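You operate a simulated robot arm through the tools that you are given. There is no shell and no other tool. Be economical: measure what you need, move in short steps, check, and stop when the job is done.

Carry out the task below with a simulated two-armed robot. There is one attempt and no reset: what you move stays moved.

TASK
Pour liquid soap into the blue cup up to its line.
Fine: lay the green cap on the board meanwhile; it ends screwed on the black bottle, back where it stood. Set down upright: black soap bottle.

It is judged by the outcome, as a careful person would: the job done as asked, and still so three seconds after it is handed in. It fails if anything else is knocked over, pushed out of place, dropped, spilled or broken. Lids that push on must go on centred and level and be pressed home; caps that screw on are set level and turned clockwise until they are tight.

THE ROBOT
Two 7-joint arms with fingered hands on one trunk, on a base that drives. Base frame: it is fixed to the floor where the robot stands at the start and does not move with it; the origin is under the middle of the robot, x ahead of it, y to its left, z up. Lengths are in m, angles in degrees, forces in N, time in s.
The left shoulder is at the start at [0.07, 0.142, 1.214], the right one opposite. With the tool pointing down near the work surface each hand reaches from about 0.4 to 0.78 m from the robot's upright axis, wherever it stands, measured 20 degrees to its own side. Places, roughly: green bottle cap (4x4x3 cm) [0.5, -0.1, 1]; top of the draining board [0.6, -0.1, 0.9]. Payload 3.6 kg a hand.
The tool frame of a hand sits at the grasp point between the pads (the TCP): z along the fingers, y along the line on which they close. The tips reach 0.025 m beyond it. Largest opening 0.088 m; the body of the gripper starts 0.029 m behind the TCP. The gripper is a hand of 5 fingers: y runs from the thumb to the fingers, the wrist lies at [-0.013, -0.097, -0.162] in the tool frame, and closing takes about 1.5 s.
Orientation is told as [roll, pitch, yaw] about the base's x, y, z axes, in that order, counted from this pose: with the fingers straight down and the wrist toward the robot, the tool's x, y and z point along [0, 1, 0], [1, 0, 0] and [0, 0, -1] of the base frame.

THE INTERFACE
- The arms move only by the tool arm_command. It takes "left_targets", "right_targets" or both (then of equal length, played together; a hand with none holds still); each is a list of rows, each a list of 3 entries, a list of its own where there are three numbers: the shift along the tool's x, y, z in units of 400 mm (1.0 is 400 mm), then the turn, a rotation vector about the tool's x, y, z in units of 120 degrees (1.0 is 120 degrees), then the gripper command, from -1 (shut) to 1 (fully open), values between in proportion. In form: [[[dx, dy, dz], [rx, ry, rz], jaw], ...]. A call has 1 to 8 rows; each row is the pose to reach, as a shift and turn from the pose commanded when the call began, along the tool's axes at that moment. A call with a number of a shift or a turn outside -1 to 1 is refused whole. A row lasts 0.2 s, in which the tool goes at most 0.05 m and 8.6 degrees; a call with a longer step from one row to the next is refused whole, and so is a gripper value outside its range. A pose out of reach is approached as far as the arm can. The call stops where the force on the tool passes 40 N (or 10 N more than at its start, if that is more) or the arm is blocked; 0.2 s more then pass. Each finger travels about 0.072 m/s and halts on what it meets, pressing with about 23 N; the grip force reading is that of the motor and also rises with nothing between the fingers. The clock runs only during rows and for 0.2 s after the last one: add rows that repeat a pose to give the fingers time. It gives the time, the measured TCP pose, the force on the tool (base axes), the opening and the grip force at its end, in the units of the frame above (readings bear some noise), with the torque about the TCP (base axes, N m) and any sound that the robot's microphone picked up, and new pictures: "views" is both (left out), scene, wrist or none (wrist: the cameras of the hands that moved).
- Cameras (640 x 400 px; columns grow to the right, rows downward): "scene" is now at [0.1344, -0.0305, 1.4456]; the picture's right is [-0.33, -0.95, 0.00], its down [-0.52, 0.18, -0.83] and it looks along [0.79, -0.27, -0.55] (base axes); focal length 254 px, centre (320, 200). "left" rides on the left gripper at [-0.059, -0.079, -0.105] in its tool frame; the picture's right is [-0.73, -0.32, 0.61], its down [0.62, -0.68, 0.38] and it looks along [0.29, 0.66, 0.70] (tool axes); focal length 234 px, centre (320, 200). "right" rides on the right gripper at [0.059, -0.079, -0.105] in its tool frame; the picture's right is [-0.73, 0.32, -0.61], its down [-0.62, -0.68, 0.38] and it looks along [-0.29, 0.66, 0.70] (tool axes); focal length 234 px, centre (320, 200). There is no depth. A picture from a camera that has moved, and an enlarged one, comes with that camera's place and axes in the base frame and with its lens.
- lift_body(by): slides the trunk up (or, below 0, down) by that many m; the arms and the scene camera ride with it, the base frame stays. It gives what a move gives, with no picture.
- drive_base(legs): drives the robot by 1 to 6 legs, each [ahead, left, turn to the left] in m, m and degrees, along the robot's own axes; the way and the turn of a leg run together, so that a leg with both is an arc; at most 1.5 m and 180 degrees a leg. The arms and the cameras ride along, it lands a little off, and it stops where it bumps. It gives what a move gives, and a new picture of the scene camera.
- grasp_type(shape, hand): the hand has 5 fingers and takes this shape, open, in about a second: jaw (thumb against the fingers, like two jaws); tri (thumb and two fingers); tip (a fingertip pinch); poke (one finger out to press); point (the index stretched); flat (the hand flat); cup (the hand cupped); fist (a fist). The gripper value then closes the fingers along that shape, each until it touches; the sizes above hold for jaw. It gives what a move gives, with no picture.
- head_to(pan, tilt): turns the head with the scene camera to pan (to the left, within 86 degrees either way) and tilt (down, from -29 to 69), counted from straight ahead of the robot. It gives what a move gives, and a new picture of the scene camera.
- zoom(camera, box): a new picture of the part [left, top, right, bottom] of that camera's present view, enlarged. No time passes.
- close_job(): hands the job in; it is judged then, once.

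Work in short steps. Places have to be worked out from the pictures, the camera data and where the tool is seen: move nearer, look again, correct. Check each grasp and each placing, and mend what went wrong. You have 120 turns and 260 pictures in all, those below and enlarged ones among them. Open the grippers and draw the arms clear of the work before you hand the job in, unless the task says otherwise; then end with one line.

The tools are called after "Emit:" as name(argument=value, ...) on one line, values as JSON. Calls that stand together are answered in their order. arm_command: Moves the arms, as the interface text tells. Its arguments: {"type":"object","properties":{"left_targets":{"type":"array","items":{"type":"array"}},"right_targets":{"type":"array","items":{"type":"array"}},"views":{"type":"string","enum":["both","scene","wrist","none"]}},"required":[]} The other tools are called the same way: lift_body (by) slides the trunk up or down; grasp_type (shape, hand) gives the hand a shape; drive_base (legs) drives the base; head_to (pan, tilt) turns the head that bears the scene camera; zoom (camera, box) takes an enlarged picture of a part of a camera's view; close_job () hands the job in.

At the start:

```text
time_s: 0.0
left_ee_pos: [0.4086, 0.033, 1.3094]
left_orientation: [0.0, 0.0, 0.1]
left_wrist_force: [-0.3, -0.3, 0.9]
left_moment: [0.0, 0.01, 0.02]
left_finger_gap: 0.0878
left_finger_force: 0.0
left_shape: jaw
right_ee_pos: [0.4843, -0.2959, 1.2718]
right_orientation: [0.0, 0.0, 0.0]
right_wrist_force: [-0.1, -0.1, 0.4]
right_moment: [0.01, -0.02, -0.03]
right_finger_gap: 0.0876
right_finger_force: 0.1
right_shape: jaw
trunk travel left (down, up): [-0.75, 0.19]
robot x, y, heading: [0.0017, 0.003, 0.2]
head pan, tilt: [-19.0, 33.6]
```

scene: 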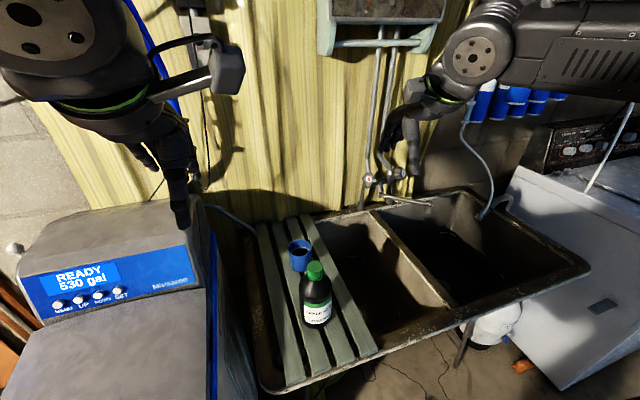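
right: 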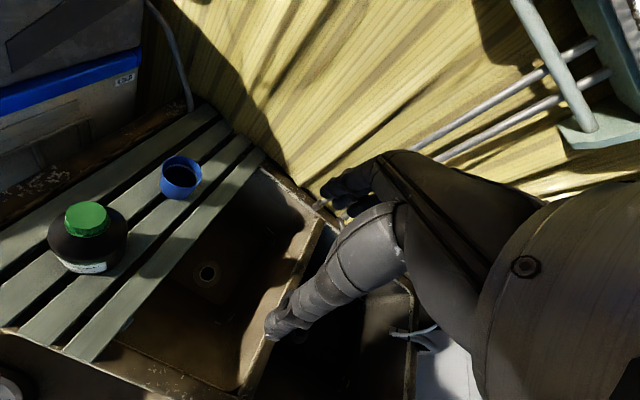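
left: 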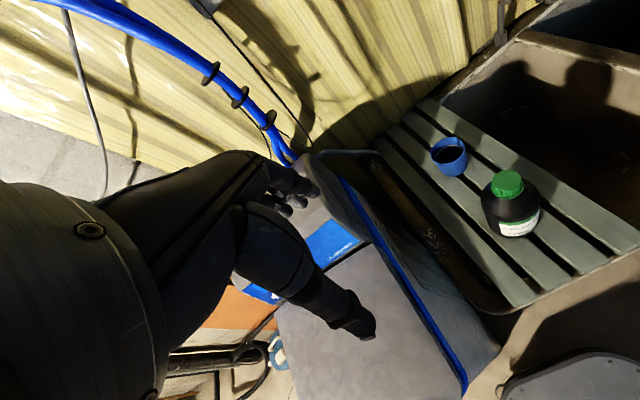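

I see the black bottle with its green cap and the blue cup on the slatted board. I'll zoom in to measure them.

Emit:
zoom(camera="scene", box=[240, 210, 400, 350])

Emit:
zoom(camera="right", box=[30, 130, 230, 290])

Emit:
zoom(camera="left", box=[410, 120, 570, 250])

```text
2.86 times, centred on (320, 280) of scene
camera zoom: at [0.1344, -0.0305, 1.4456], right [-0.33, -0.95, 0.0], down [-0.52, 0.18, -0.83], along [0.79, -0.27, -0.55], focal length 724 px, centre (320, -29)
```

zoom: 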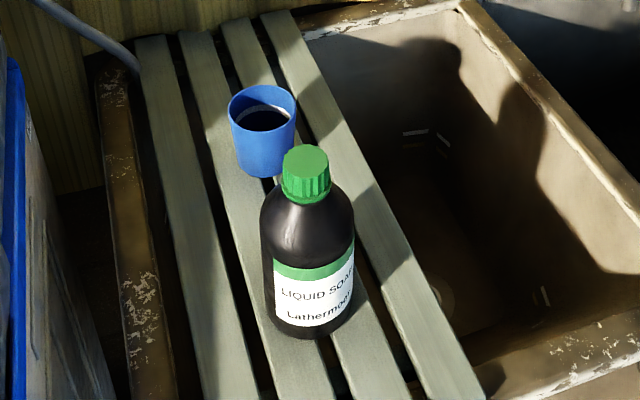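

```text
2.50 times, centred on (130, 210) of right
camera zoom: at [0.4055, -0.2369, 1.3776], right [0.32, -0.73, 0.61], down [-0.68, -0.62, -0.38], along [0.66, -0.29, -0.7], focal length 585 px, centre (795, 175)
```

zoom: 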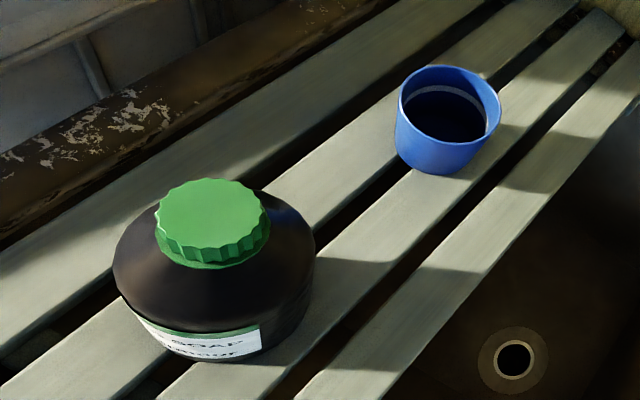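

```text
3.08 times, centred on (490, 185) of left
camera zoom: at [0.3299, -0.0267, 1.4145], right [-0.32, -0.73, -0.61], down [-0.68, 0.62, -0.38], along [0.66, 0.29, -0.7], focal length 720 px, centre (-203, 246)
```

zoom: 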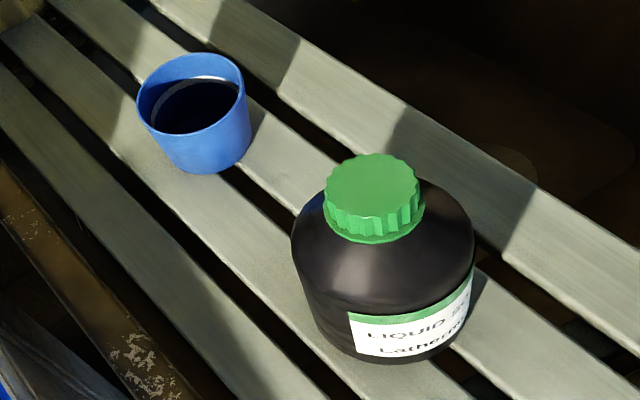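

The cap top comes out at about (0.479, -0.138, 1.046), the bottle is about 74 mm wide, and the cup rim is near (0.635, -0.145, 0.956). The right hand will hold the bottle from its right side, so I start turning it to roll +90 and lowering it.

Emit:
arm_command(right_targets=[[[-0.01, 0, 0.054], [0, 0.07, 0], 1], [[-0.021, 0, 0.108], [0, 0.14, 0], 1], [[-0.032, 0, 0.161], [0, 0.21, 0], 1], [[-0.043, 0, 0.215], [0, 0.28, 0], 1], [[-0.053, 0, 0.27], [0, 0.35, 0], 1], [[-0.064, 0, 0.323], [0, 0.42, 0], 1], [[-0.075, 0, 0.377], [0, 0.49, 0], 1], [[-0.085, 0, 0.43], [0, 0.56, 0], 1]], views="none")

```text
time_s: 1.8
left_ee_pos: [0.4094, 0.032, 1.3097]
left_orientation: [0.1, -0.1, 0.1]
left_wrist_force: [-0.4, -0.7, 1.1]
left_moment: [0.0, 0.04, -0.01]
left_finger_gap: 0.0877
left_finger_force: 0.0
left_shape: jaw
right_ee_pos: [0.485, -0.3292, 1.1033]
right_orientation: [66.0, 0.1, 0.0]
right_wrist_force: [-0.3, 0.3, -0.5]
right_moment: [0.01, 0.03, 0.02]
right_finger_gap: 0.0877
right_finger_force: 0.0
right_shape: jaw
right hand out of reach, approached as far as the arm can: row 8
trunk travel left (down, up): [-0.75, 0.19]
robot x, y, heading: [-0.0014, 0.0027, -0.1]
head pan, tilt: [-19.0, 33.6]
```

The arm was at its limit at roll 66 here. I'll go lower and finish the roll there, where the reach should ease.

Emit:
arm_command(right_targets=[[[-0.07, 0, 0.03], [0, 0.04, 0], 1], [[-0.14, 0, 0.06], [0, 0.08, 0], 1], [[-0.2, 0, 0.09], [0, 0.12, 0], 1], [[-0.26, 0, 0.11], [0, 0.16, 0], 1], [[-0.32, 0, 0.142], [0, 0.195, 0], 1]], views="scene")

```text
time_s: 3.0
left_ee_pos: [0.4099, 0.0335, 1.3095]
left_orientation: [0.0, 0.1, 0.1]
left_wrist_force: [0.1, 0.0, 0.8]
left_moment: [-0.01, -0.02, 0.02]
left_finger_gap: 0.0878
left_finger_force: 0.0
left_shape: jaw
right_ee_pos: [0.485, -0.3247, 0.9622]
right_orientation: [90.6, 0.0, 0.0]
right_wrist_force: [0.0, -0.3, -0.4]
right_moment: [-0.02, -0.02, 0.0]
right_finger_gap: 0.0877
right_finger_force: 0.1
right_shape: jaw
trunk travel left (down, up): [-0.75, 0.19]
robot x, y, heading: [-0.0016, -0.0025, 0.1]
head pan, tilt: [-19.0, 33.6]
camera scene: at [0.1354, -0.0302, 1.4456], right [-0.33, -0.95, 0.0], down [-0.52, 0.18, -0.83], along [0.79, -0.27, -0.55], focal length 254 px, centre (320, 200)
```

scene: 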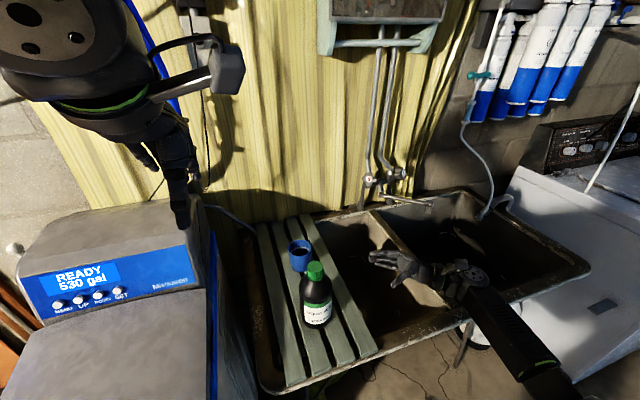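

The right hand is at roll 90.6. Moving partway in, slightly lower and nearer, then looking again.

Emit:
arm_command(right_targets=[[[-0.02, -0.008, 0.1], [0, 0, 0], 1], [[-0.042, -0.015, 0.19], [0, 0, 0], 1]], views="both")

Emit:
zoom(camera="scene", box=[260, 220, 420, 340])

```text
time_s: 3.6
left_ee_pos: [0.4086, 0.0342, 1.309]
left_orientation: [-0.1, 0.1, 0.1]
left_wrist_force: [-0.2, -0.2, 0.2]
left_moment: [-0.01, -0.01, 0.0]
left_finger_gap: 0.0877
left_finger_force: 0.0
left_shape: jaw
right_ee_pos: [0.4788, -0.2485, 0.9471]
right_orientation: [90.6, 0.0, 0.0]
right_wrist_force: [-0.4, 0.5, -0.6]
right_moment: [-0.02, -0.03, 0.03]
right_finger_gap: 0.088
right_finger_force: 0.0
right_shape: jaw
trunk travel left (down, up): [-0.75, 0.19]
robot x, y, heading: [-0.0023, 0.0021, -0.0]
head pan, tilt: [-19.0, 33.6]
camera scene: at [0.1347, -0.0293, 1.4456], right [-0.33, -0.95, 0.0], down [-0.52, 0.18, -0.83], along [0.79, -0.27, -0.55], focal length 254 px, centre (320, 200)
camera right: at [0.4009, -0.3535, 1.0054], right [0.32, -0.6, -0.73], down [-0.68, 0.39, -0.62], along [0.66, 0.7, -0.28], focal length 234 px, centre (320, 200)
```

scene: 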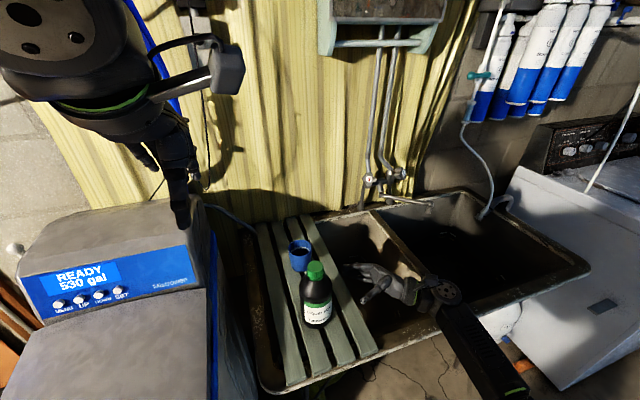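
right: 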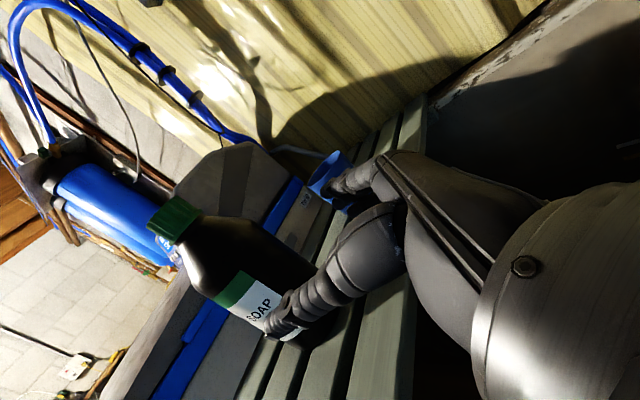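

```text
3.33 times, centred on (340, 280) of scene
camera zoom: at [0.1347, -0.0293, 1.4456], right [-0.33, -0.95, 0.0], down [-0.52, 0.18, -0.83], along [0.79, -0.27, -0.55], focal length 845 px, centre (253, -67)
```

zoom: 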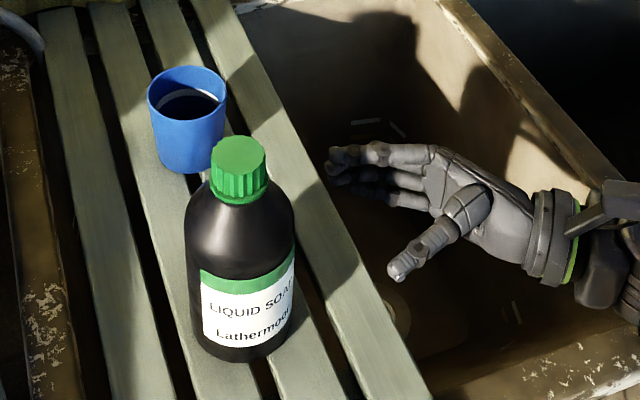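

The thumb is on the near side and the fingers on the far side, straddling the bottle's line. I advance to y ≈ -0.152 so the palm stays clear of the body.

Emit:
arm_command(right_targets=[[[-0.002, 0, 0.08], [0, 0, 0], 1], [[-0.004, 0, 0.16], [0, 0, 0], 1], [[-0.006, 0, 0.205], [0, 0, 0], 1], [[-0.008, 0, 0.24], [0, 0, 0], 1]], views="both")

Emit:
zoom(camera="scene", box=[260, 220, 420, 340])

```text
time_s: 4.6
left_ee_pos: [0.4094, 0.034, 1.3088]
left_orientation: [0.0, 0.0, 0.1]
left_wrist_force: [-0.2, 0.2, -0.8]
left_moment: [0.05, -0.02, -0.02]
left_finger_gap: 0.0877
left_finger_force: 0.0
left_shape: jaw
right_ee_pos: [0.4774, -0.1513, 0.945]
right_orientation: [90.6, 0.1, 0.1]
right_wrist_force: [-0.5, 0.3, -0.3]
right_moment: [0.01, 0.0, -0.01]
right_finger_gap: 0.088
right_finger_force: 0.1
right_shape: jaw
trunk travel left (down, up): [-0.75, 0.19]
robot x, y, heading: [-0.0011, 0.0023, 0.1]
head pan, tilt: [-19.0, 33.6]
camera scene: at [0.1344, -0.0298, 1.4456], right [-0.33, -0.95, 0.0], down [-0.52, 0.18, -0.83], along [0.79, -0.27, -0.55], focal length 254 px, centre (320, 200)
camera right: at [0.3996, -0.2573, 1.0023], right [0.32, -0.6, -0.73], down [-0.68, 0.39, -0.62], along [0.66, 0.7, -0.28], focal length 234 px, centre (320, 200)
```

scene: 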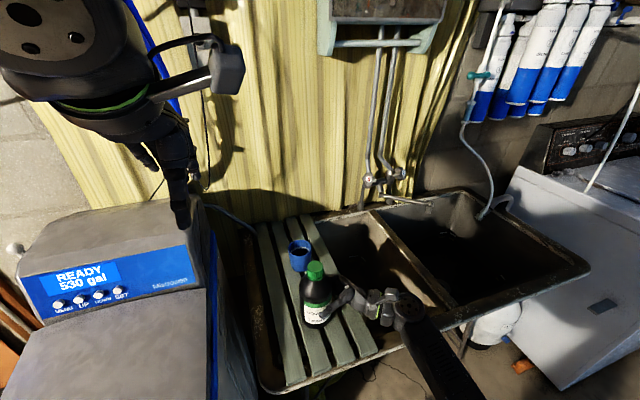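
right: 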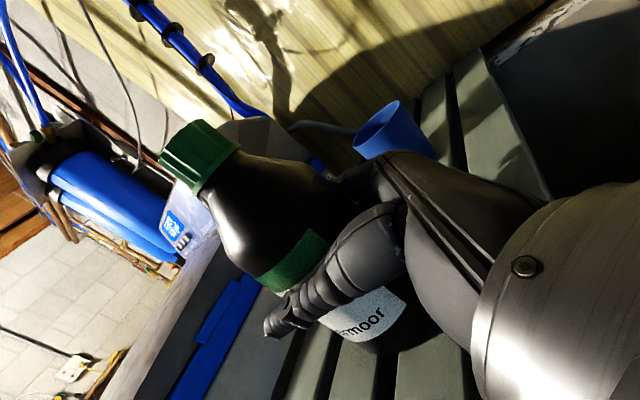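

```text
3.33 times, centred on (340, 280) of scene
camera zoom: at [0.1344, -0.0298, 1.4456], right [-0.33, -0.95, 0.0], down [-0.52, 0.18, -0.83], along [0.79, -0.27, -0.55], focal length 845 px, centre (253, -67)
```

zoom: 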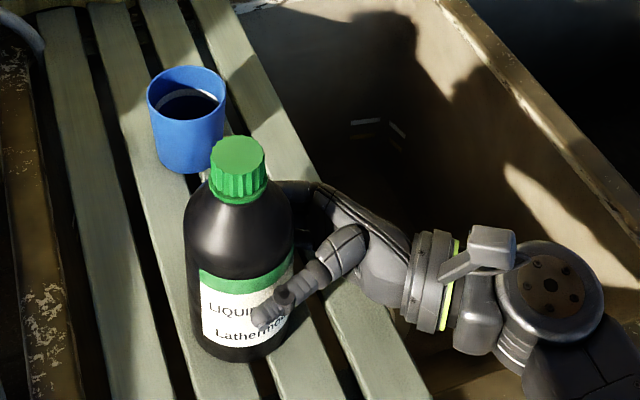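

The bottle is untouched and inside the hand. Closing the right grip.

Emit:
arm_command(right_targets=[[[0, 0, 0], [0, 0, 0], 0.6], [[0, 0, 0], [0, 0, 0], 0.2], [[0, 0, 0], [0, 0, 0], -0.3], [[0, 0, 0], [0, 0, 0], -1], [[0, 0, 0], [0, 0, 0], -1], [[0, 0, 0], [0, 0, 0], -1]], views="wrist")

Emit:
zoom(camera="scene", box=[260, 220, 420, 340])

```text
time_s: 6.0
left_ee_pos: [0.4084, 0.0325, 1.3086]
left_orientation: [0.0, 0.0, 0.1]
left_wrist_force: [-0.4, 0.8, -0.2]
left_moment: [0.01, -0.01, 0.0]
left_finger_gap: 0.0874
left_finger_force: 0.0
left_shape: jaw
right_ee_pos: [0.479, -0.154, 0.944]
right_orientation: [90.6, 0.0, 0.0]
right_wrist_force: [-0.3, -0.6, -0.4]
right_moment: [-0.04, -0.07, -0.01]
right_finger_gap: 0.0665
right_finger_force: 23.1
right_shape: jaw
trunk travel left (down, up): [-0.75, 0.19]
robot x, y, heading: [0.0044, -0.0013, 0.0]
head pan, tilt: [-19.0, 33.6]
camera right: at [0.3995, -0.258, 1.0022], right [0.32, -0.6, -0.73], down [-0.68, 0.39, -0.62], along [0.66, 0.7, -0.28], focal length 234 px, centre (320, 200)
```

right: 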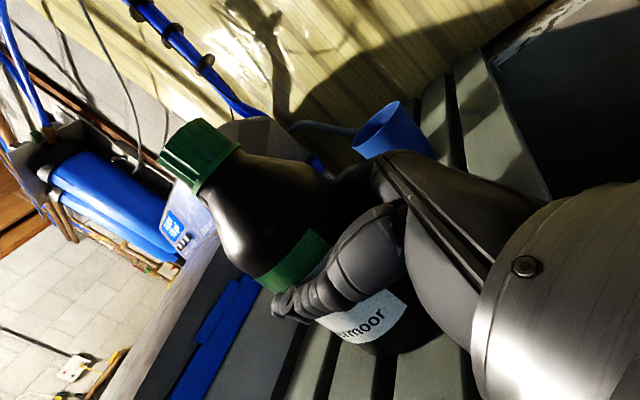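

```text
3.33 times, centred on (340, 280) of scene
camera zoom: at [0.1343, -0.0304, 1.4456], right [-0.33, -0.95, 0.0], down [-0.52, 0.18, -0.83], along [0.79, -0.27, -0.55], focal length 845 px, centre (253, -67)
```

zoom: 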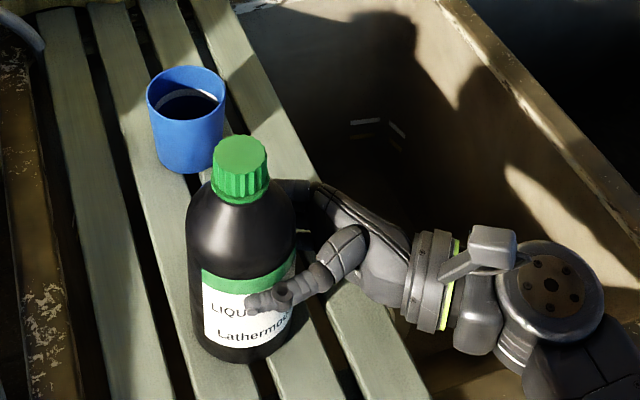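

Grip holds (23 N, gap 66 mm) and the bottle stands still. Now I bring the left hand above the cap, yaw -60, stopping about 5 cm clear.

Emit:
arm_command(left_targets=[[[-0.053, 0.022, 0.059], [0, 0, 0.0625], 1], [[-0.107, 0.044, 0.118], [0, 0, 0.125], 1], [[-0.16, 0.066, 0.177], [0, 0, 0.1875], 1], [[-0.214, 0.088, 0.236], [0, 0, 0.25], 1], [[-0.267, 0.11, 0.295], [0, 0, 0.3125], 1], [[-0.32, 0.132, 0.354], [0, 0, 0.375], 1], [[-0.374, 0.154, 0.413], [0, 0, 0.4375], 1], [[-0.4275, 0.175, 0.4725], [0, 0, 0.5], 1]], views="both")

```text
time_s: 7.8
left_ee_pos: [0.4782, -0.1396, 1.1202]
left_orientation: [0.0, 0.0, -59.9]
left_wrist_force: [-0.7, 0.4, -1.0]
left_moment: [0.04, 0.03, 0.01]
left_finger_gap: 0.0877
left_finger_force: 0.1
left_shape: jaw
right_ee_pos: [0.4778, -0.1538, 0.9439]
right_orientation: [90.7, 0.0, 0.0]
right_wrist_force: [0.5, -0.4, 1.4]
right_moment: [-0.02, -0.09, 0.03]
right_finger_gap: 0.0666
right_finger_force: 22.9
right_shape: jaw
trunk travel left (down, up): [-0.75, 0.19]
robot x, y, heading: [0.0023, 0.003, -0.3]
head pan, tilt: [-19.0, 33.6]
camera scene: at [0.1348, -0.0314, 1.4456], right [-0.33, -0.95, 0.0], down [-0.52, 0.18, -0.83], along [0.79, -0.27, -0.55], focal length 254 px, centre (320, 200)
camera left: at [0.3883, -0.1005, 1.2261], right [-0.79, -0.08, -0.61], down [0.2, 0.9, -0.38], along [0.58, -0.42, -0.7], focal length 234 px, centre (320, 200)
```

scene: 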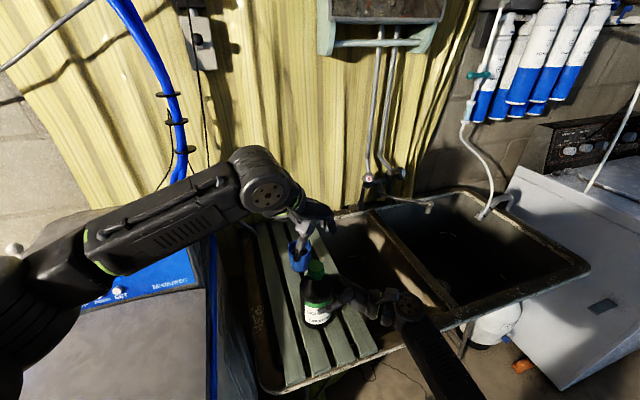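
left: 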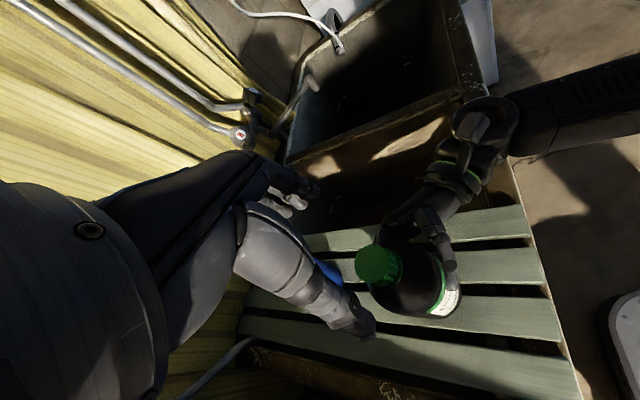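

The cap projects to about (0.475, -0.138), right under the left TCP. I turn a further 20° clockwise for more unscrewing travel and lower around the cap.

Emit:
arm_command(left_targets=[[[0, 0, 0.03], [0, 0, 0.06], 1], [[0, 0, 0.06], [0, 0, 0.12], 1], [[0, 0, 0.09], [0, 0, 0.167], 1], [[0, 0, 0.13], [0, 0, 0.167], 1], [[0, 0, 0.17], [0, 0, 0.167], 1]], views="wrist")

Emit:
zoom(camera="scene", box=[240, 200, 400, 320])

Emit:
zoom(camera="right", box=[100, 50, 340, 230])

```text
time_s: 9.0
left_ee_pos: [0.4771, -0.1384, 1.0517]
left_orientation: [0.0, 0.0, -80.0]
left_wrist_force: [0.2, 0.4, -0.3]
left_moment: [0.0, 0.05, 0.0]
left_finger_gap: 0.0876
left_finger_force: 0.1
left_shape: jaw
right_ee_pos: [0.4772, -0.154, 0.9435]
right_orientation: [90.7, 0.0, 0.1]
right_wrist_force: [-1.1, 0.3, -0.2]
right_moment: [-0.02, -0.12, 0.01]
right_finger_gap: 0.0665
right_finger_force: 23.2
right_shape: jaw
trunk travel left (down, up): [-0.75, 0.19]
robot x, y, heading: [0.0003, 0.0029, -0.1]
head pan, tilt: [-19.0, 33.6]
camera left: at [0.4059, -0.0722, 1.1576], right [-0.77, 0.19, -0.61], down [0.5, 0.78, -0.38], along [0.4, -0.6, -0.7], focal length 234 px, centre (320, 200)
```

left: 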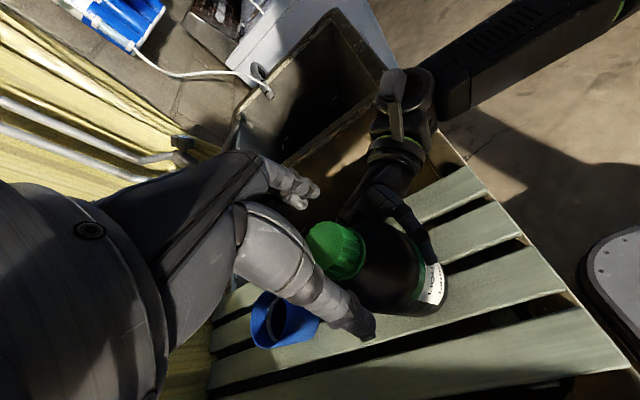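

```text
3.33 times, centred on (320, 260) of scene
camera zoom: at [0.1344, -0.0305, 1.4456], right [-0.33, -0.95, 0.0], down [-0.52, 0.18, -0.83], along [0.79, -0.27, -0.55], focal length 845 px, centre (320, 0)
```

zoom: 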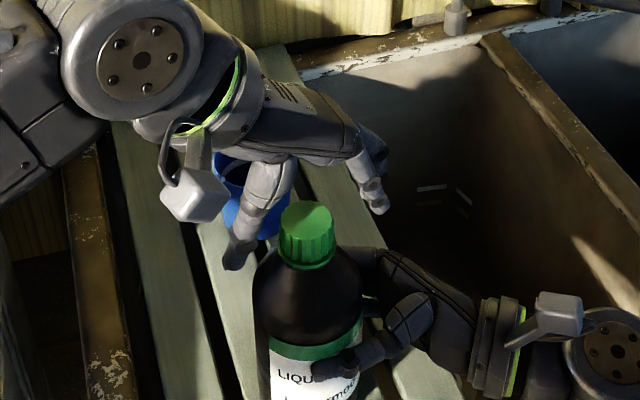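

```text
2.22 times, centred on (220, 140) of right
camera zoom: at [0.3997, -0.2581, 1.0022], right [0.32, -0.6, -0.73], down [-0.68, 0.39, -0.62], along [0.66, 0.7, -0.28], focal length 520 px, centre (542, 333)
```

zoom: 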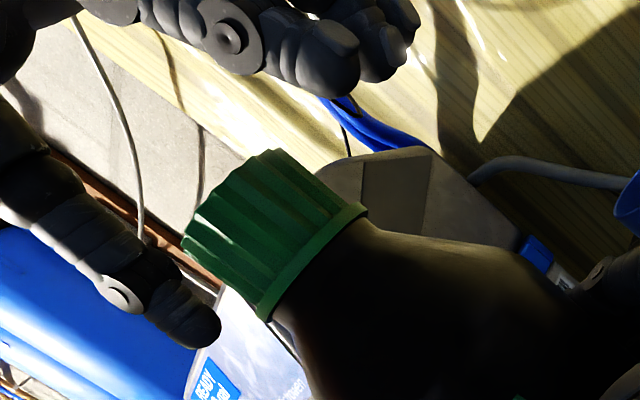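

The thumb and fingers straddle the cap, which is about 4 mm further ahead than the TCP. I correct that and close on the cap.

Emit:
arm_command(left_targets=[[[0.009, 0.006, 0.01], [0, 0, 0], 1], [[0.009, 0.006, 0.01], [0, 0, 0], 0.5], [[0.009, 0.006, 0.01], [0, 0, 0], 0.2], [[0.009, 0.006, 0.01], [0, 0, 0], -0.2], [[0.009, 0.006, 0.01], [0, 0, 0], -0.6], [[0.009, 0.006, 0.01], [0, 0, 0], -1], [[0.009, 0.006, 0.01], [0, 0, 0], -1], [[0.009, 0.006, 0.01], [0, 0, 0], -1]], views="wrist")

Emit:
zoom(camera="scene", box=[240, 200, 400, 320])

Emit:
zoom(camera="right", box=[100, 50, 340, 230])

```text
time_s: 10.8
left_ee_pos: [0.4817, -0.1407, 1.0491]
left_orientation: [-0.1, 0.0, -79.9]
left_wrist_force: [-2.2, 2.9, 0.6]
left_moment: [0.07, 0.0, -0.01]
left_finger_gap: 0.0235
left_finger_force: 23.0
left_shape: jaw
right_ee_pos: [0.4771, -0.1528, 0.944]
right_orientation: [90.6, 0.0, -0.1]
right_wrist_force: [1.4, -3.7, 2.5]
right_moment: [0.03, -0.08, -0.08]
right_finger_gap: 0.066
right_finger_force: 22.8
right_shape: jaw
trunk travel left (down, up): [-0.75, 0.19]
robot x, y, heading: [0.0007, -0.0011, 0.2]
head pan, tilt: [-19.0, 33.6]
camera left: at [0.4101, -0.0742, 1.154], right [-0.77, 0.19, -0.61], down [0.49, 0.78, -0.38], along [0.4, -0.6, -0.7], focal length 234 px, centre (320, 200)
```

left: 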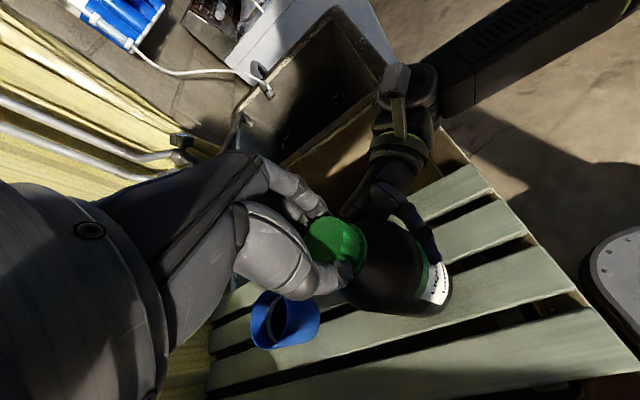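

```text
3.33 times, centred on (320, 260) of scene
camera zoom: at [0.1343, -0.0309, 1.4456], right [-0.33, -0.95, 0.0], down [-0.52, 0.18, -0.83], along [0.79, -0.27, -0.55], focal length 845 px, centre (320, 0)
```

zoom: 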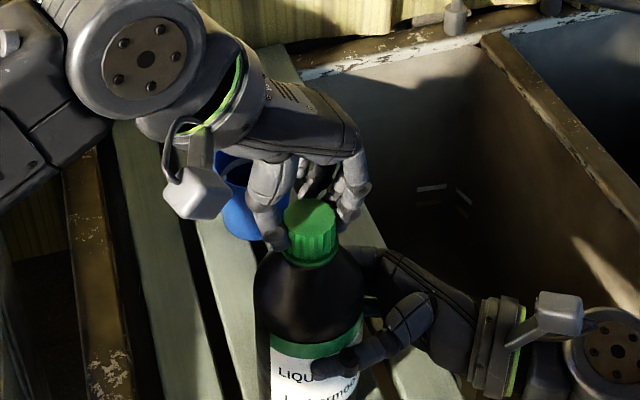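

```text
2.22 times, centred on (220, 140) of right
camera zoom: at [0.3996, -0.2585, 1.0022], right [0.32, -0.6, -0.73], down [-0.68, 0.39, -0.62], along [0.66, 0.7, -0.28], focal length 520 px, centre (542, 333)
```

zoom: 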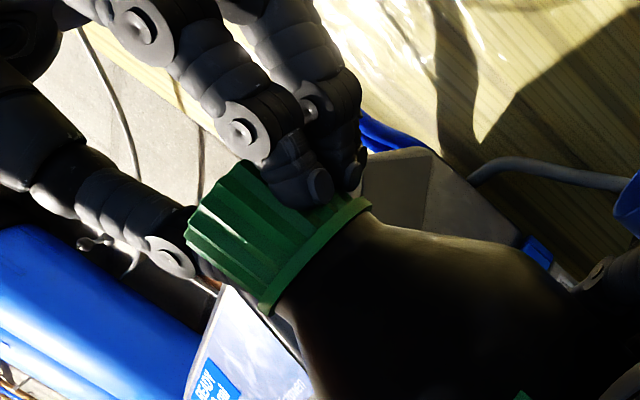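

Grip on the cap reads 23 N. I'll turn counterclockwise in a first step of about 64° with a slight rise, and watch the torque and the cap.

Emit:
arm_command(left_targets=[[[0, 0, 0], [0, 0, -0.067], -1], [[0, 0, 0], [0, 0, -0.134], -1], [[0, 0, -0.0005], [0, 0, -0.2], -1], [[0, 0, -0.001], [0, 0, -0.267], -1], [[0, 0, -0.001], [0, 0, -0.334], -1], [[0, 0, -0.001], [0, 0, -0.4], -1], [[0, 0, -0.001], [0, 0, -0.467], -1], [[0, 0, -0.0015], [0, 0, -0.534], -1]], views="wrist")

Emit:
zoom(camera="scene", box=[240, 200, 400, 320])

Emit:
zoom(camera="right", box=[100, 50, 340, 230])

```text
time_s: 12.6
left_ee_pos: [0.4822, -0.1413, 1.048]
left_orientation: [0.0, 0.0, -15.8]
left_wrist_force: [-4.5, 0.6, 3.7]
left_moment: [0.03, 0.1, 0.0]
left_finger_gap: 0.0234
left_finger_force: 22.9
left_shape: jaw
right_ee_pos: [0.4785, -0.1536, 0.9447]
right_orientation: [90.6, -0.1, 0.0]
right_wrist_force: [5.1, 0.5, 0.8]
right_moment: [0.0, -0.02, -0.01]
right_finger_gap: 0.0658
right_finger_force: 22.6
right_shape: jaw
trunk travel left (down, up): [-0.75, 0.19]
robot x, y, heading: [-0.0023, -0.0045, -0.1]
head pan, tilt: [-19.0, 33.6]
camera left: at [0.3905, -0.1752, 1.154], right [-0.51, -0.61, -0.61], down [-0.49, 0.79, -0.38], along [0.71, 0.1, -0.7], focal length 234 px, centre (320, 200)
```

left: 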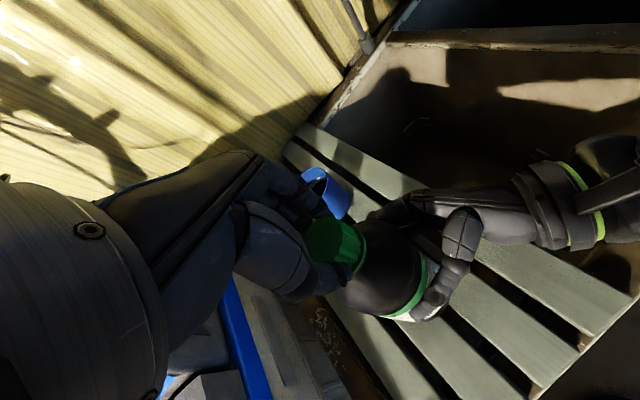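

```text
3.33 times, centred on (320, 260) of scene
camera zoom: at [0.1339, -0.031, 1.4456], right [-0.33, -0.95, 0.0], down [-0.52, 0.18, -0.83], along [0.79, -0.27, -0.55], focal length 845 px, centre (320, 0)
```

zoom: 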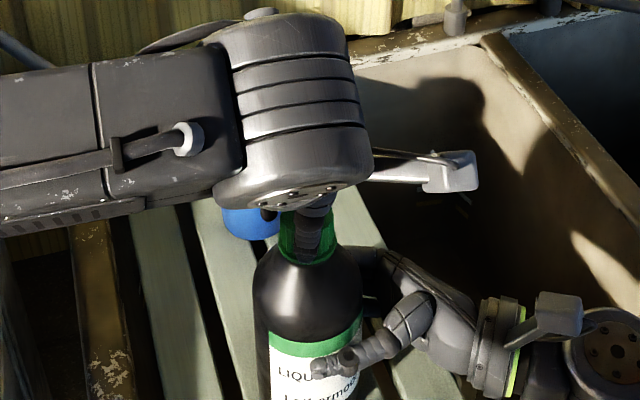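

```text
2.22 times, centred on (220, 140) of right
camera zoom: at [0.3994, -0.2583, 1.0022], right [0.32, -0.6, -0.73], down [-0.68, 0.39, -0.62], along [0.66, 0.7, -0.28], focal length 520 px, centre (542, 333)
```

zoom: 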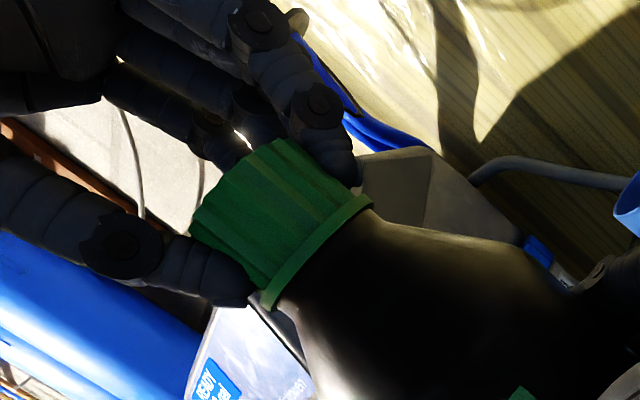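

No force fights the turn and the bottle stayed still. I continue another 60° counterclockwise.

Emit:
arm_command(left_targets=[[[0, 0, 0], [0, 0, -0.067], -1], [[0, 0, 0], [0, 0, -0.134], -1], [[0, 0, -0.0005], [0, 0, -0.2], -1], [[0, 0, -0.001], [0, 0, -0.267], -1], [[0, 0, -0.001], [0, 0, -0.334], -1], [[0, 0, -0.001], [0, 0, -0.4], -1], [[0, 0, -0.001], [0, 0, -0.467], -1], [[0, 0, -0.0015], [0, 0, -0.52], -1]], views="none")

Emit:
zoom(camera="right", box=[100, 50, 340, 230])

```text
time_s: 14.4
left_ee_pos: [0.4808, -0.1121, 1.0501]
left_orientation: [-0.5, 0.4, 47.0]
left_wrist_force: [-3.0, -12.3, 5.5]
left_moment: [-0.44, 0.22, -0.06]
left_finger_gap: 0.0233
left_finger_force: 23.1
left_shape: jaw
left hand out of reach, approached as far as the arm can: row 7, 8
right_ee_pos: [0.4761, -0.1498, 0.9456]
right_orientation: [90.5, -0.2, 0.1]
right_wrist_force: [3.2, 16.6, 8.2]
right_moment: [-0.13, -0.17, 0.02]
right_finger_gap: 0.0671
right_finger_force: 23.2
right_shape: jaw
trunk travel left (down, up): [-0.75, 0.19]
robot x, y, heading: [0.0003, 0.002, -0.2]
head pan, tilt: [-19.0, 33.6]
```

```text
2.22 times, centred on (220, 140) of right
camera zoom: at [0.3979, -0.2551, 1.0042], right [0.33, -0.6, -0.73], down [-0.68, 0.39, -0.62], along [0.66, 0.7, -0.28], focal length 520 px, centre (542, 333)
```

zoom: 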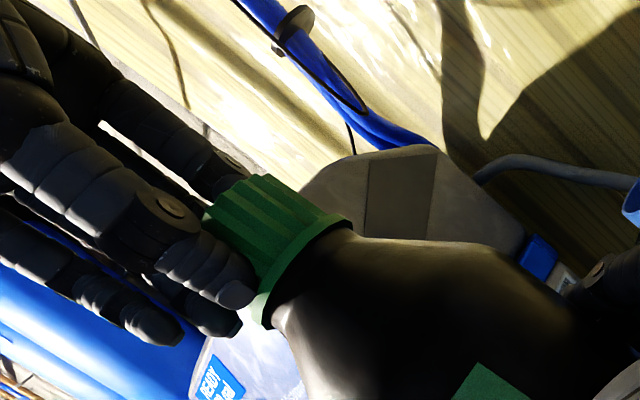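

At yaw 47 the left arm ran out of reach and drew 3 cm to the left, straining the bottle. I release the cap now and look.

Emit:
arm_command(left_targets=[[[0, 0, 0], [0, 0, 0], -0.5], [[0, 0, 0], [0, 0, 0], 0.2], [[0, 0, 0], [0, 0, 0], 0.8], [[0, 0, 0], [0, 0, 0], 1], [[0, 0, 0], [0, 0, 0], 1]], views="wrist")

Emit:
zoom(camera="right", box=[100, 50, 420, 290])

Emit:
zoom(camera="scene", box=[240, 200, 400, 320])

```text
time_s: 15.6
left_ee_pos: [0.4815, -0.1164, 1.0493]
left_orientation: [-0.3, 0.2, 46.6]
left_wrist_force: [0.0, 0.0, 0.7]
left_moment: [-0.01, -0.04, -0.02]
left_finger_gap: 0.0875
left_finger_force: 0.1
left_shape: jaw
right_ee_pos: [0.4788, -0.1535, 0.9437]
right_orientation: [90.6, 0.1, 0.0]
right_wrist_force: [-1.3, -2.0, 2.6]
right_moment: [0.04, -0.1, 0.0]
right_finger_gap: 0.0655
right_finger_force: 22.8
right_shape: jaw
trunk travel left (down, up): [-0.75, 0.19]
robot x, y, heading: [-0.0028, -0.0014, 0.1]
head pan, tilt: [-19.0, 33.6]
camera left: at [0.4709, -0.2132, 1.157], right [0.31, -0.74, -0.6], down [-0.92, -0.07, -0.38], along [0.24, 0.67, -0.7], focal length 234 px, centre (320, 200)
```

left: 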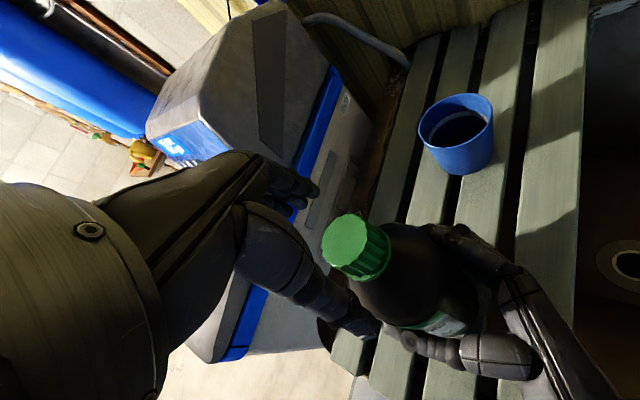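

```text
1.67 times, centred on (260, 170) of right
camera zoom: at [0.3991, -0.2587, 1.0021], right [0.32, -0.6, -0.73], down [-0.68, 0.39, -0.62], along [0.66, 0.7, -0.28], focal length 390 px, centre (420, 250)
```

zoom: 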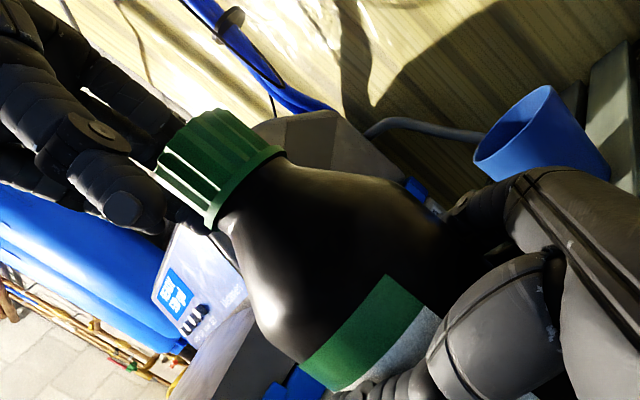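

```text
3.33 times, centred on (320, 260) of scene
camera zoom: at [0.1336, -0.0313, 1.4456], right [-0.33, -0.95, 0.0], down [-0.52, 0.18, -0.83], along [0.79, -0.27, -0.55], focal length 845 px, centre (320, 0)
```

zoom: 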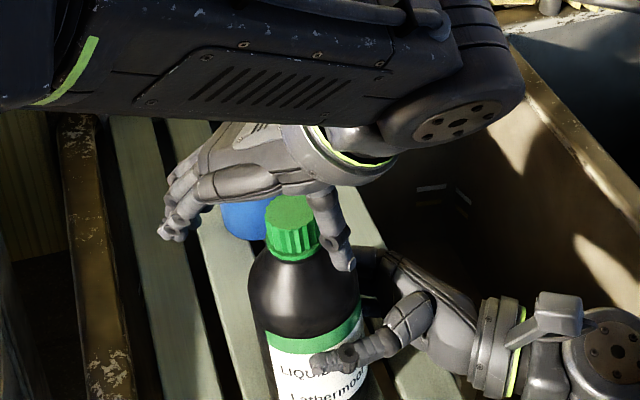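

The cap was released, but the bottle now leans about 3.5° to the left in the right hand. I raise the left hand clear, start turning it back, and level the bottle with a +3.5° roll of the right hand.

Emit:
arm_command(left_targets=[[[0, 0, -0.08], [0, 0, 0], 1], [[0, 0, -0.16], [0, 0, 0], 1], [[0, 0, -0.16], [0, 0, 0.07], 1], [[0, 0, -0.16], [0, 0, 0.14], 1], [[0, 0, -0.16], [0, 0, 0.21], 1], [[0, 0, -0.16], [0, 0, 0.28], 1], [[0, 0, -0.16], [0, 0, 0.35], 1], [[0, 0, -0.16], [0, 0, 0.42], 1]], right_targets=[[[0, 0, 0], [0, 0, 0], -1], [[0, 0, 0], [0, 0, 0], -1], [[0, 0, 0], [0, 0, 0], -1], [[0, 0, 0], [0, 0.01, 0], -1], [[0, 0, 0], [0, 0.02, 0], -1], [[0, 0, 0], [0, 0.029, 0], -1], [[0, 0, 0], [0, 0.029, 0], -1], [[0, 0, 0], [0, 0.029, 0], -1]], views="scene")

Emit:
zoom(camera="scene", box=[240, 200, 400, 340])

Emit:
zoom(camera="right", box=[100, 50, 420, 290])

```text
time_s: 17.4
left_ee_pos: [0.4823, -0.1161, 1.1123]
left_orientation: [0.1, 0.1, -4.0]
left_wrist_force: [-0.6, 0.2, -0.6]
left_moment: [-0.01, 0.0, 0.02]
left_finger_gap: 0.0879
left_finger_force: 0.1
left_shape: jaw
right_ee_pos: [0.4787, -0.1528, 0.9439]
right_orientation: [94.1, 0.1, 0.0]
right_wrist_force: [0.1, -0.1, -4.6]
right_moment: [-0.06, 0.0, -0.01]
right_finger_gap: 0.0655
right_finger_force: 23.4
right_shape: jaw
trunk travel left (down, up): [-0.75, 0.19]
robot x, y, heading: [-0.0027, 0.0053, -0.2]
head pan, tilt: [-19.0, 33.6]
camera scene: at [0.1355, -0.0298, 1.4455], right [-0.33, -0.95, 0.0], down [-0.52, 0.18, -0.83], along [0.79, -0.27, -0.55], focal length 254 px, centre (320, 200)
```

scene: 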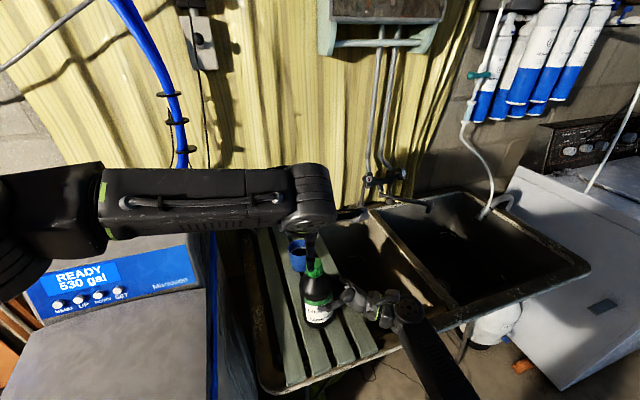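

```text
2.86 times, centred on (320, 270) of scene
camera zoom: at [0.1355, -0.0298, 1.4455], right [-0.33, -0.95, 0.0], down [-0.52, 0.18, -0.83], along [0.79, -0.27, -0.55], focal length 724 px, centre (320, 0)
```

zoom: 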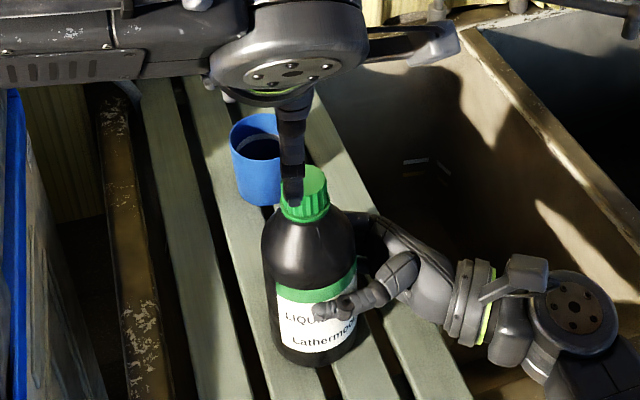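

```text
1.67 times, centred on (260, 170) of right
camera zoom: at [0.4005, -0.2612, 0.9963], right [0.32, -0.55, -0.77], down [-0.68, 0.43, -0.59], along [0.66, 0.71, -0.24], focal length 390 px, centre (420, 250)
```

zoom: 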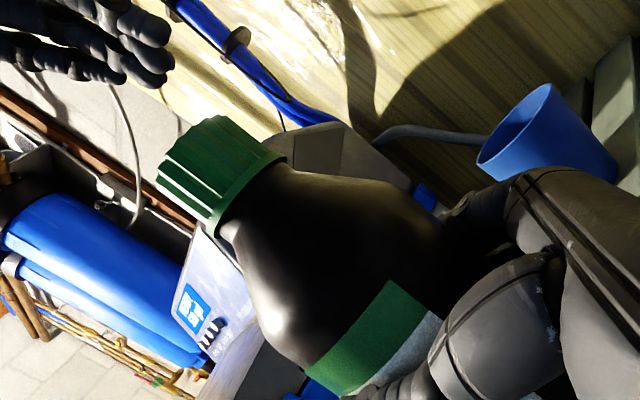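

The bottle is upright again with the cap back near (0.481, -0.140). I keep turning the left hand clockwise above it.

Emit:
arm_command(left_targets=[[[-0.01, 0, 0], [0, 0, 0.07], 1], [[-0.02, 0, 0], [0, 0, 0.14], 1], [[-0.03, 0, 0], [0, 0, 0.21], 1], [[-0.04, 0, 0], [0, 0, 0.28], 1], [[-0.05, 0, 0], [0, 0, 0.35], 1], [[-0.06, 0, 0], [0, 0, 0.42], 1], [[-0.06, 0, 0], [0, 0, 0.49], 1], [[-0.06, 0, 0], [0, 0, 0.56], 1]], views="none")

Emit:
arm_command(left_targets=[[[0, 0, 0], [0, 0, 0.07], 1], [[0, 0, 0], [0, 0, 0.14], 1], [[0, 0, 0], [0, 0, 0.21], 1], [[0, 0, 0], [0, 0, 0.25], 1], [[0, 0, 0], [0, 0, 0.25], 1]], views="wrist")

Emit:
zoom(camera="scene", box=[240, 200, 400, 320])

```text
time_s: 19.2
left_ee_pos: [0.4805, -0.1422, 1.113]
left_orientation: [-0.2, 0.0, -71.1]
left_wrist_force: [-1.0, -0.2, 0.0]
left_moment: [0.0, -0.05, -0.01]
left_finger_gap: 0.0877
left_finger_force: 0.0
left_shape: jaw
right_ee_pos: [0.4793, -0.1538, 0.9448]
right_orientation: [94.1, 0.0, 0.0]
right_wrist_force: [-0.5, -0.2, -3.0]
right_moment: [-0.05, -0.03, -0.01]
right_finger_gap: 0.0654
right_finger_force: 23.1
right_shape: jaw
trunk travel left (down, up): [-0.75, 0.19]
robot x, y, heading: [0.0003, 0.0011, -0.1]
head pan, tilt: [-19.0, 33.6]
```

```text
time_s: 20.4
left_ee_pos: [0.4796, -0.1412, 1.1137]
left_orientation: [0.0, 0.0, -101.2]
left_wrist_force: [0.0, 0.9, -0.5]
left_moment: [0.02, 0.0, 0.02]
left_finger_gap: 0.0875
left_finger_force: 0.0
left_shape: jaw
right_ee_pos: [0.4793, -0.1529, 0.9451]
right_orientation: [94.1, 0.0, 0.0]
right_wrist_force: [-0.2, -0.4, -2.3]
right_moment: [-0.05, 0.01, 0.0]
right_finger_gap: 0.0656
right_finger_force: 23.0
right_shape: jaw
trunk travel left (down, up): [-0.75, 0.19]
robot x, y, heading: [0.0049, 0.0002, -0.1]
head pan, tilt: [-19.0, 33.6]
camera left: at [0.4371, -0.0523, 1.2191], right [-0.65, 0.46, -0.61], down [0.74, 0.55, -0.38], along [0.16, -0.7, -0.7], focal length 234 px, centre (320, 200)
```

left: 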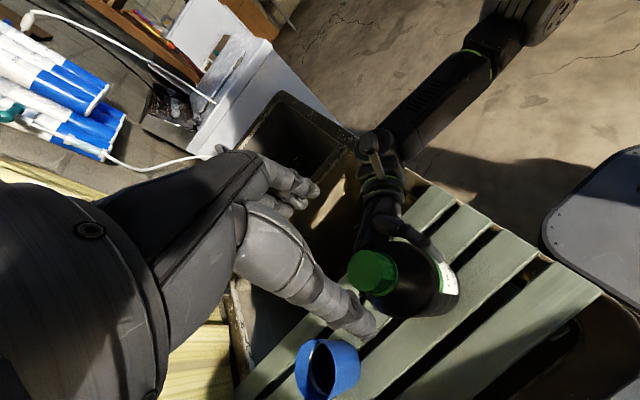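

```text
3.33 times, centred on (320, 260) of scene
camera zoom: at [0.1348, -0.0306, 1.4456], right [-0.33, -0.95, 0.0], down [-0.52, 0.18, -0.83], along [0.79, -0.27, -0.55], focal length 845 px, centre (320, 0)
```

zoom: 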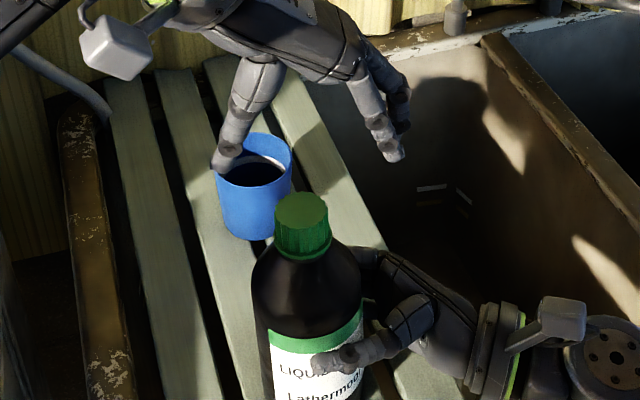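

The left hand reaches yaw -101 fine. The cap seems near (0.484, -0.139), top about 1.050. I lower around it and close again.

Emit:
arm_command(left_targets=[[[0.01, -0.007, 0.06], [0, 0, 0], 1], [[0.01, -0.007, 0.12], [0, 0, 0], 1], [[0.01, -0.007, 0.155], [0, 0, 0], 0.6], [[0.01, -0.007, 0.155], [0, 0, 0], 0.1], [[0.01, -0.007, 0.155], [0, 0, 0], -0.4], [[0.01, -0.007, 0.155], [0, 0, 0], -1], [[0.01, -0.007, 0.155], [0, 0, 0], -1], [[0.01, -0.007, 0.155], [0, 0, 0], -1]], views="wrist")

Emit:
zoom(camera="scene", box=[240, 200, 400, 320])

Emit:
zoom(camera="right", box=[100, 50, 340, 230])

```text
time_s: 22.2
left_ee_pos: [0.4823, -0.1369, 1.0508]
left_orientation: [0.0, 0.0, -101.1]
left_wrist_force: [0.0, 0.7, -1.2]
left_moment: [-0.02, 0.01, -0.01]
left_finger_gap: 0.0238
left_finger_force: 22.9
left_shape: jaw
right_ee_pos: [0.4785, -0.1522, 0.9449]
right_orientation: [94.1, 0.0, 0.0]
right_wrist_force: [-0.8, 0.2, -2.0]
right_moment: [-0.03, -0.01, 0.0]
right_finger_gap: 0.0654
right_finger_force: 23.1
right_shape: jaw
trunk travel left (down, up): [-0.75, 0.19]
robot x, y, heading: [0.0021, -0.0014, -0.2]
head pan, tilt: [-19.0, 33.6]
camera left: at [0.4399, -0.0495, 1.1564], right [-0.65, 0.46, -0.61], down [0.74, 0.55, -0.38], along [0.16, -0.7, -0.7], focal length 234 px, centre (320, 200)
```

left: 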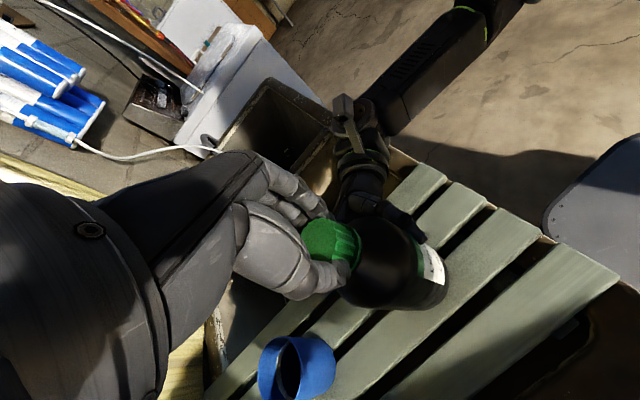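

```text
3.33 times, centred on (320, 260) of scene
camera zoom: at [0.1349, -0.0307, 1.4456], right [-0.33, -0.95, 0.0], down [-0.52, 0.18, -0.83], along [0.79, -0.27, -0.55], focal length 845 px, centre (320, 0)
```

zoom: 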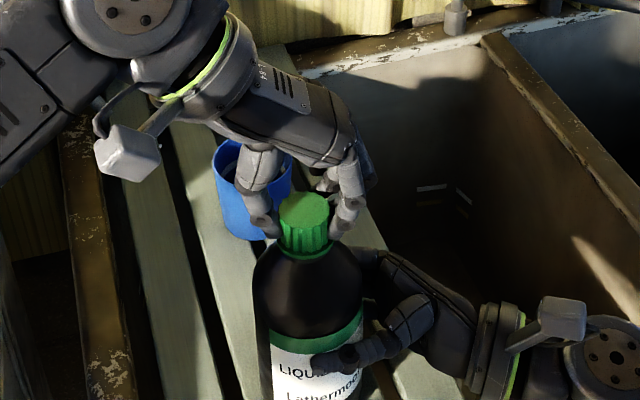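

```text
2.22 times, centred on (220, 140) of right
camera zoom: at [0.4001, -0.2618, 0.9964], right [0.32, -0.55, -0.77], down [-0.68, 0.43, -0.59], along [0.66, 0.71, -0.24], focal length 520 px, centre (542, 333)
```

zoom: 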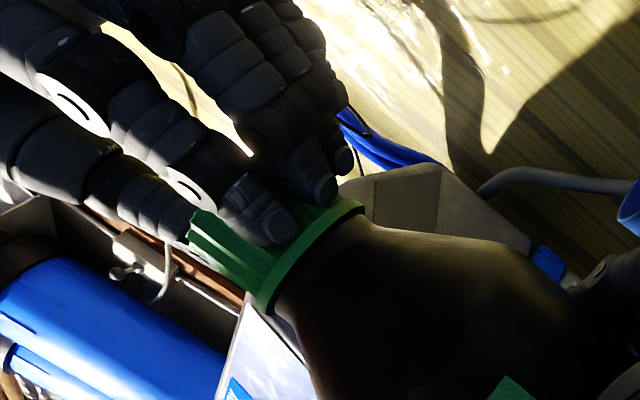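

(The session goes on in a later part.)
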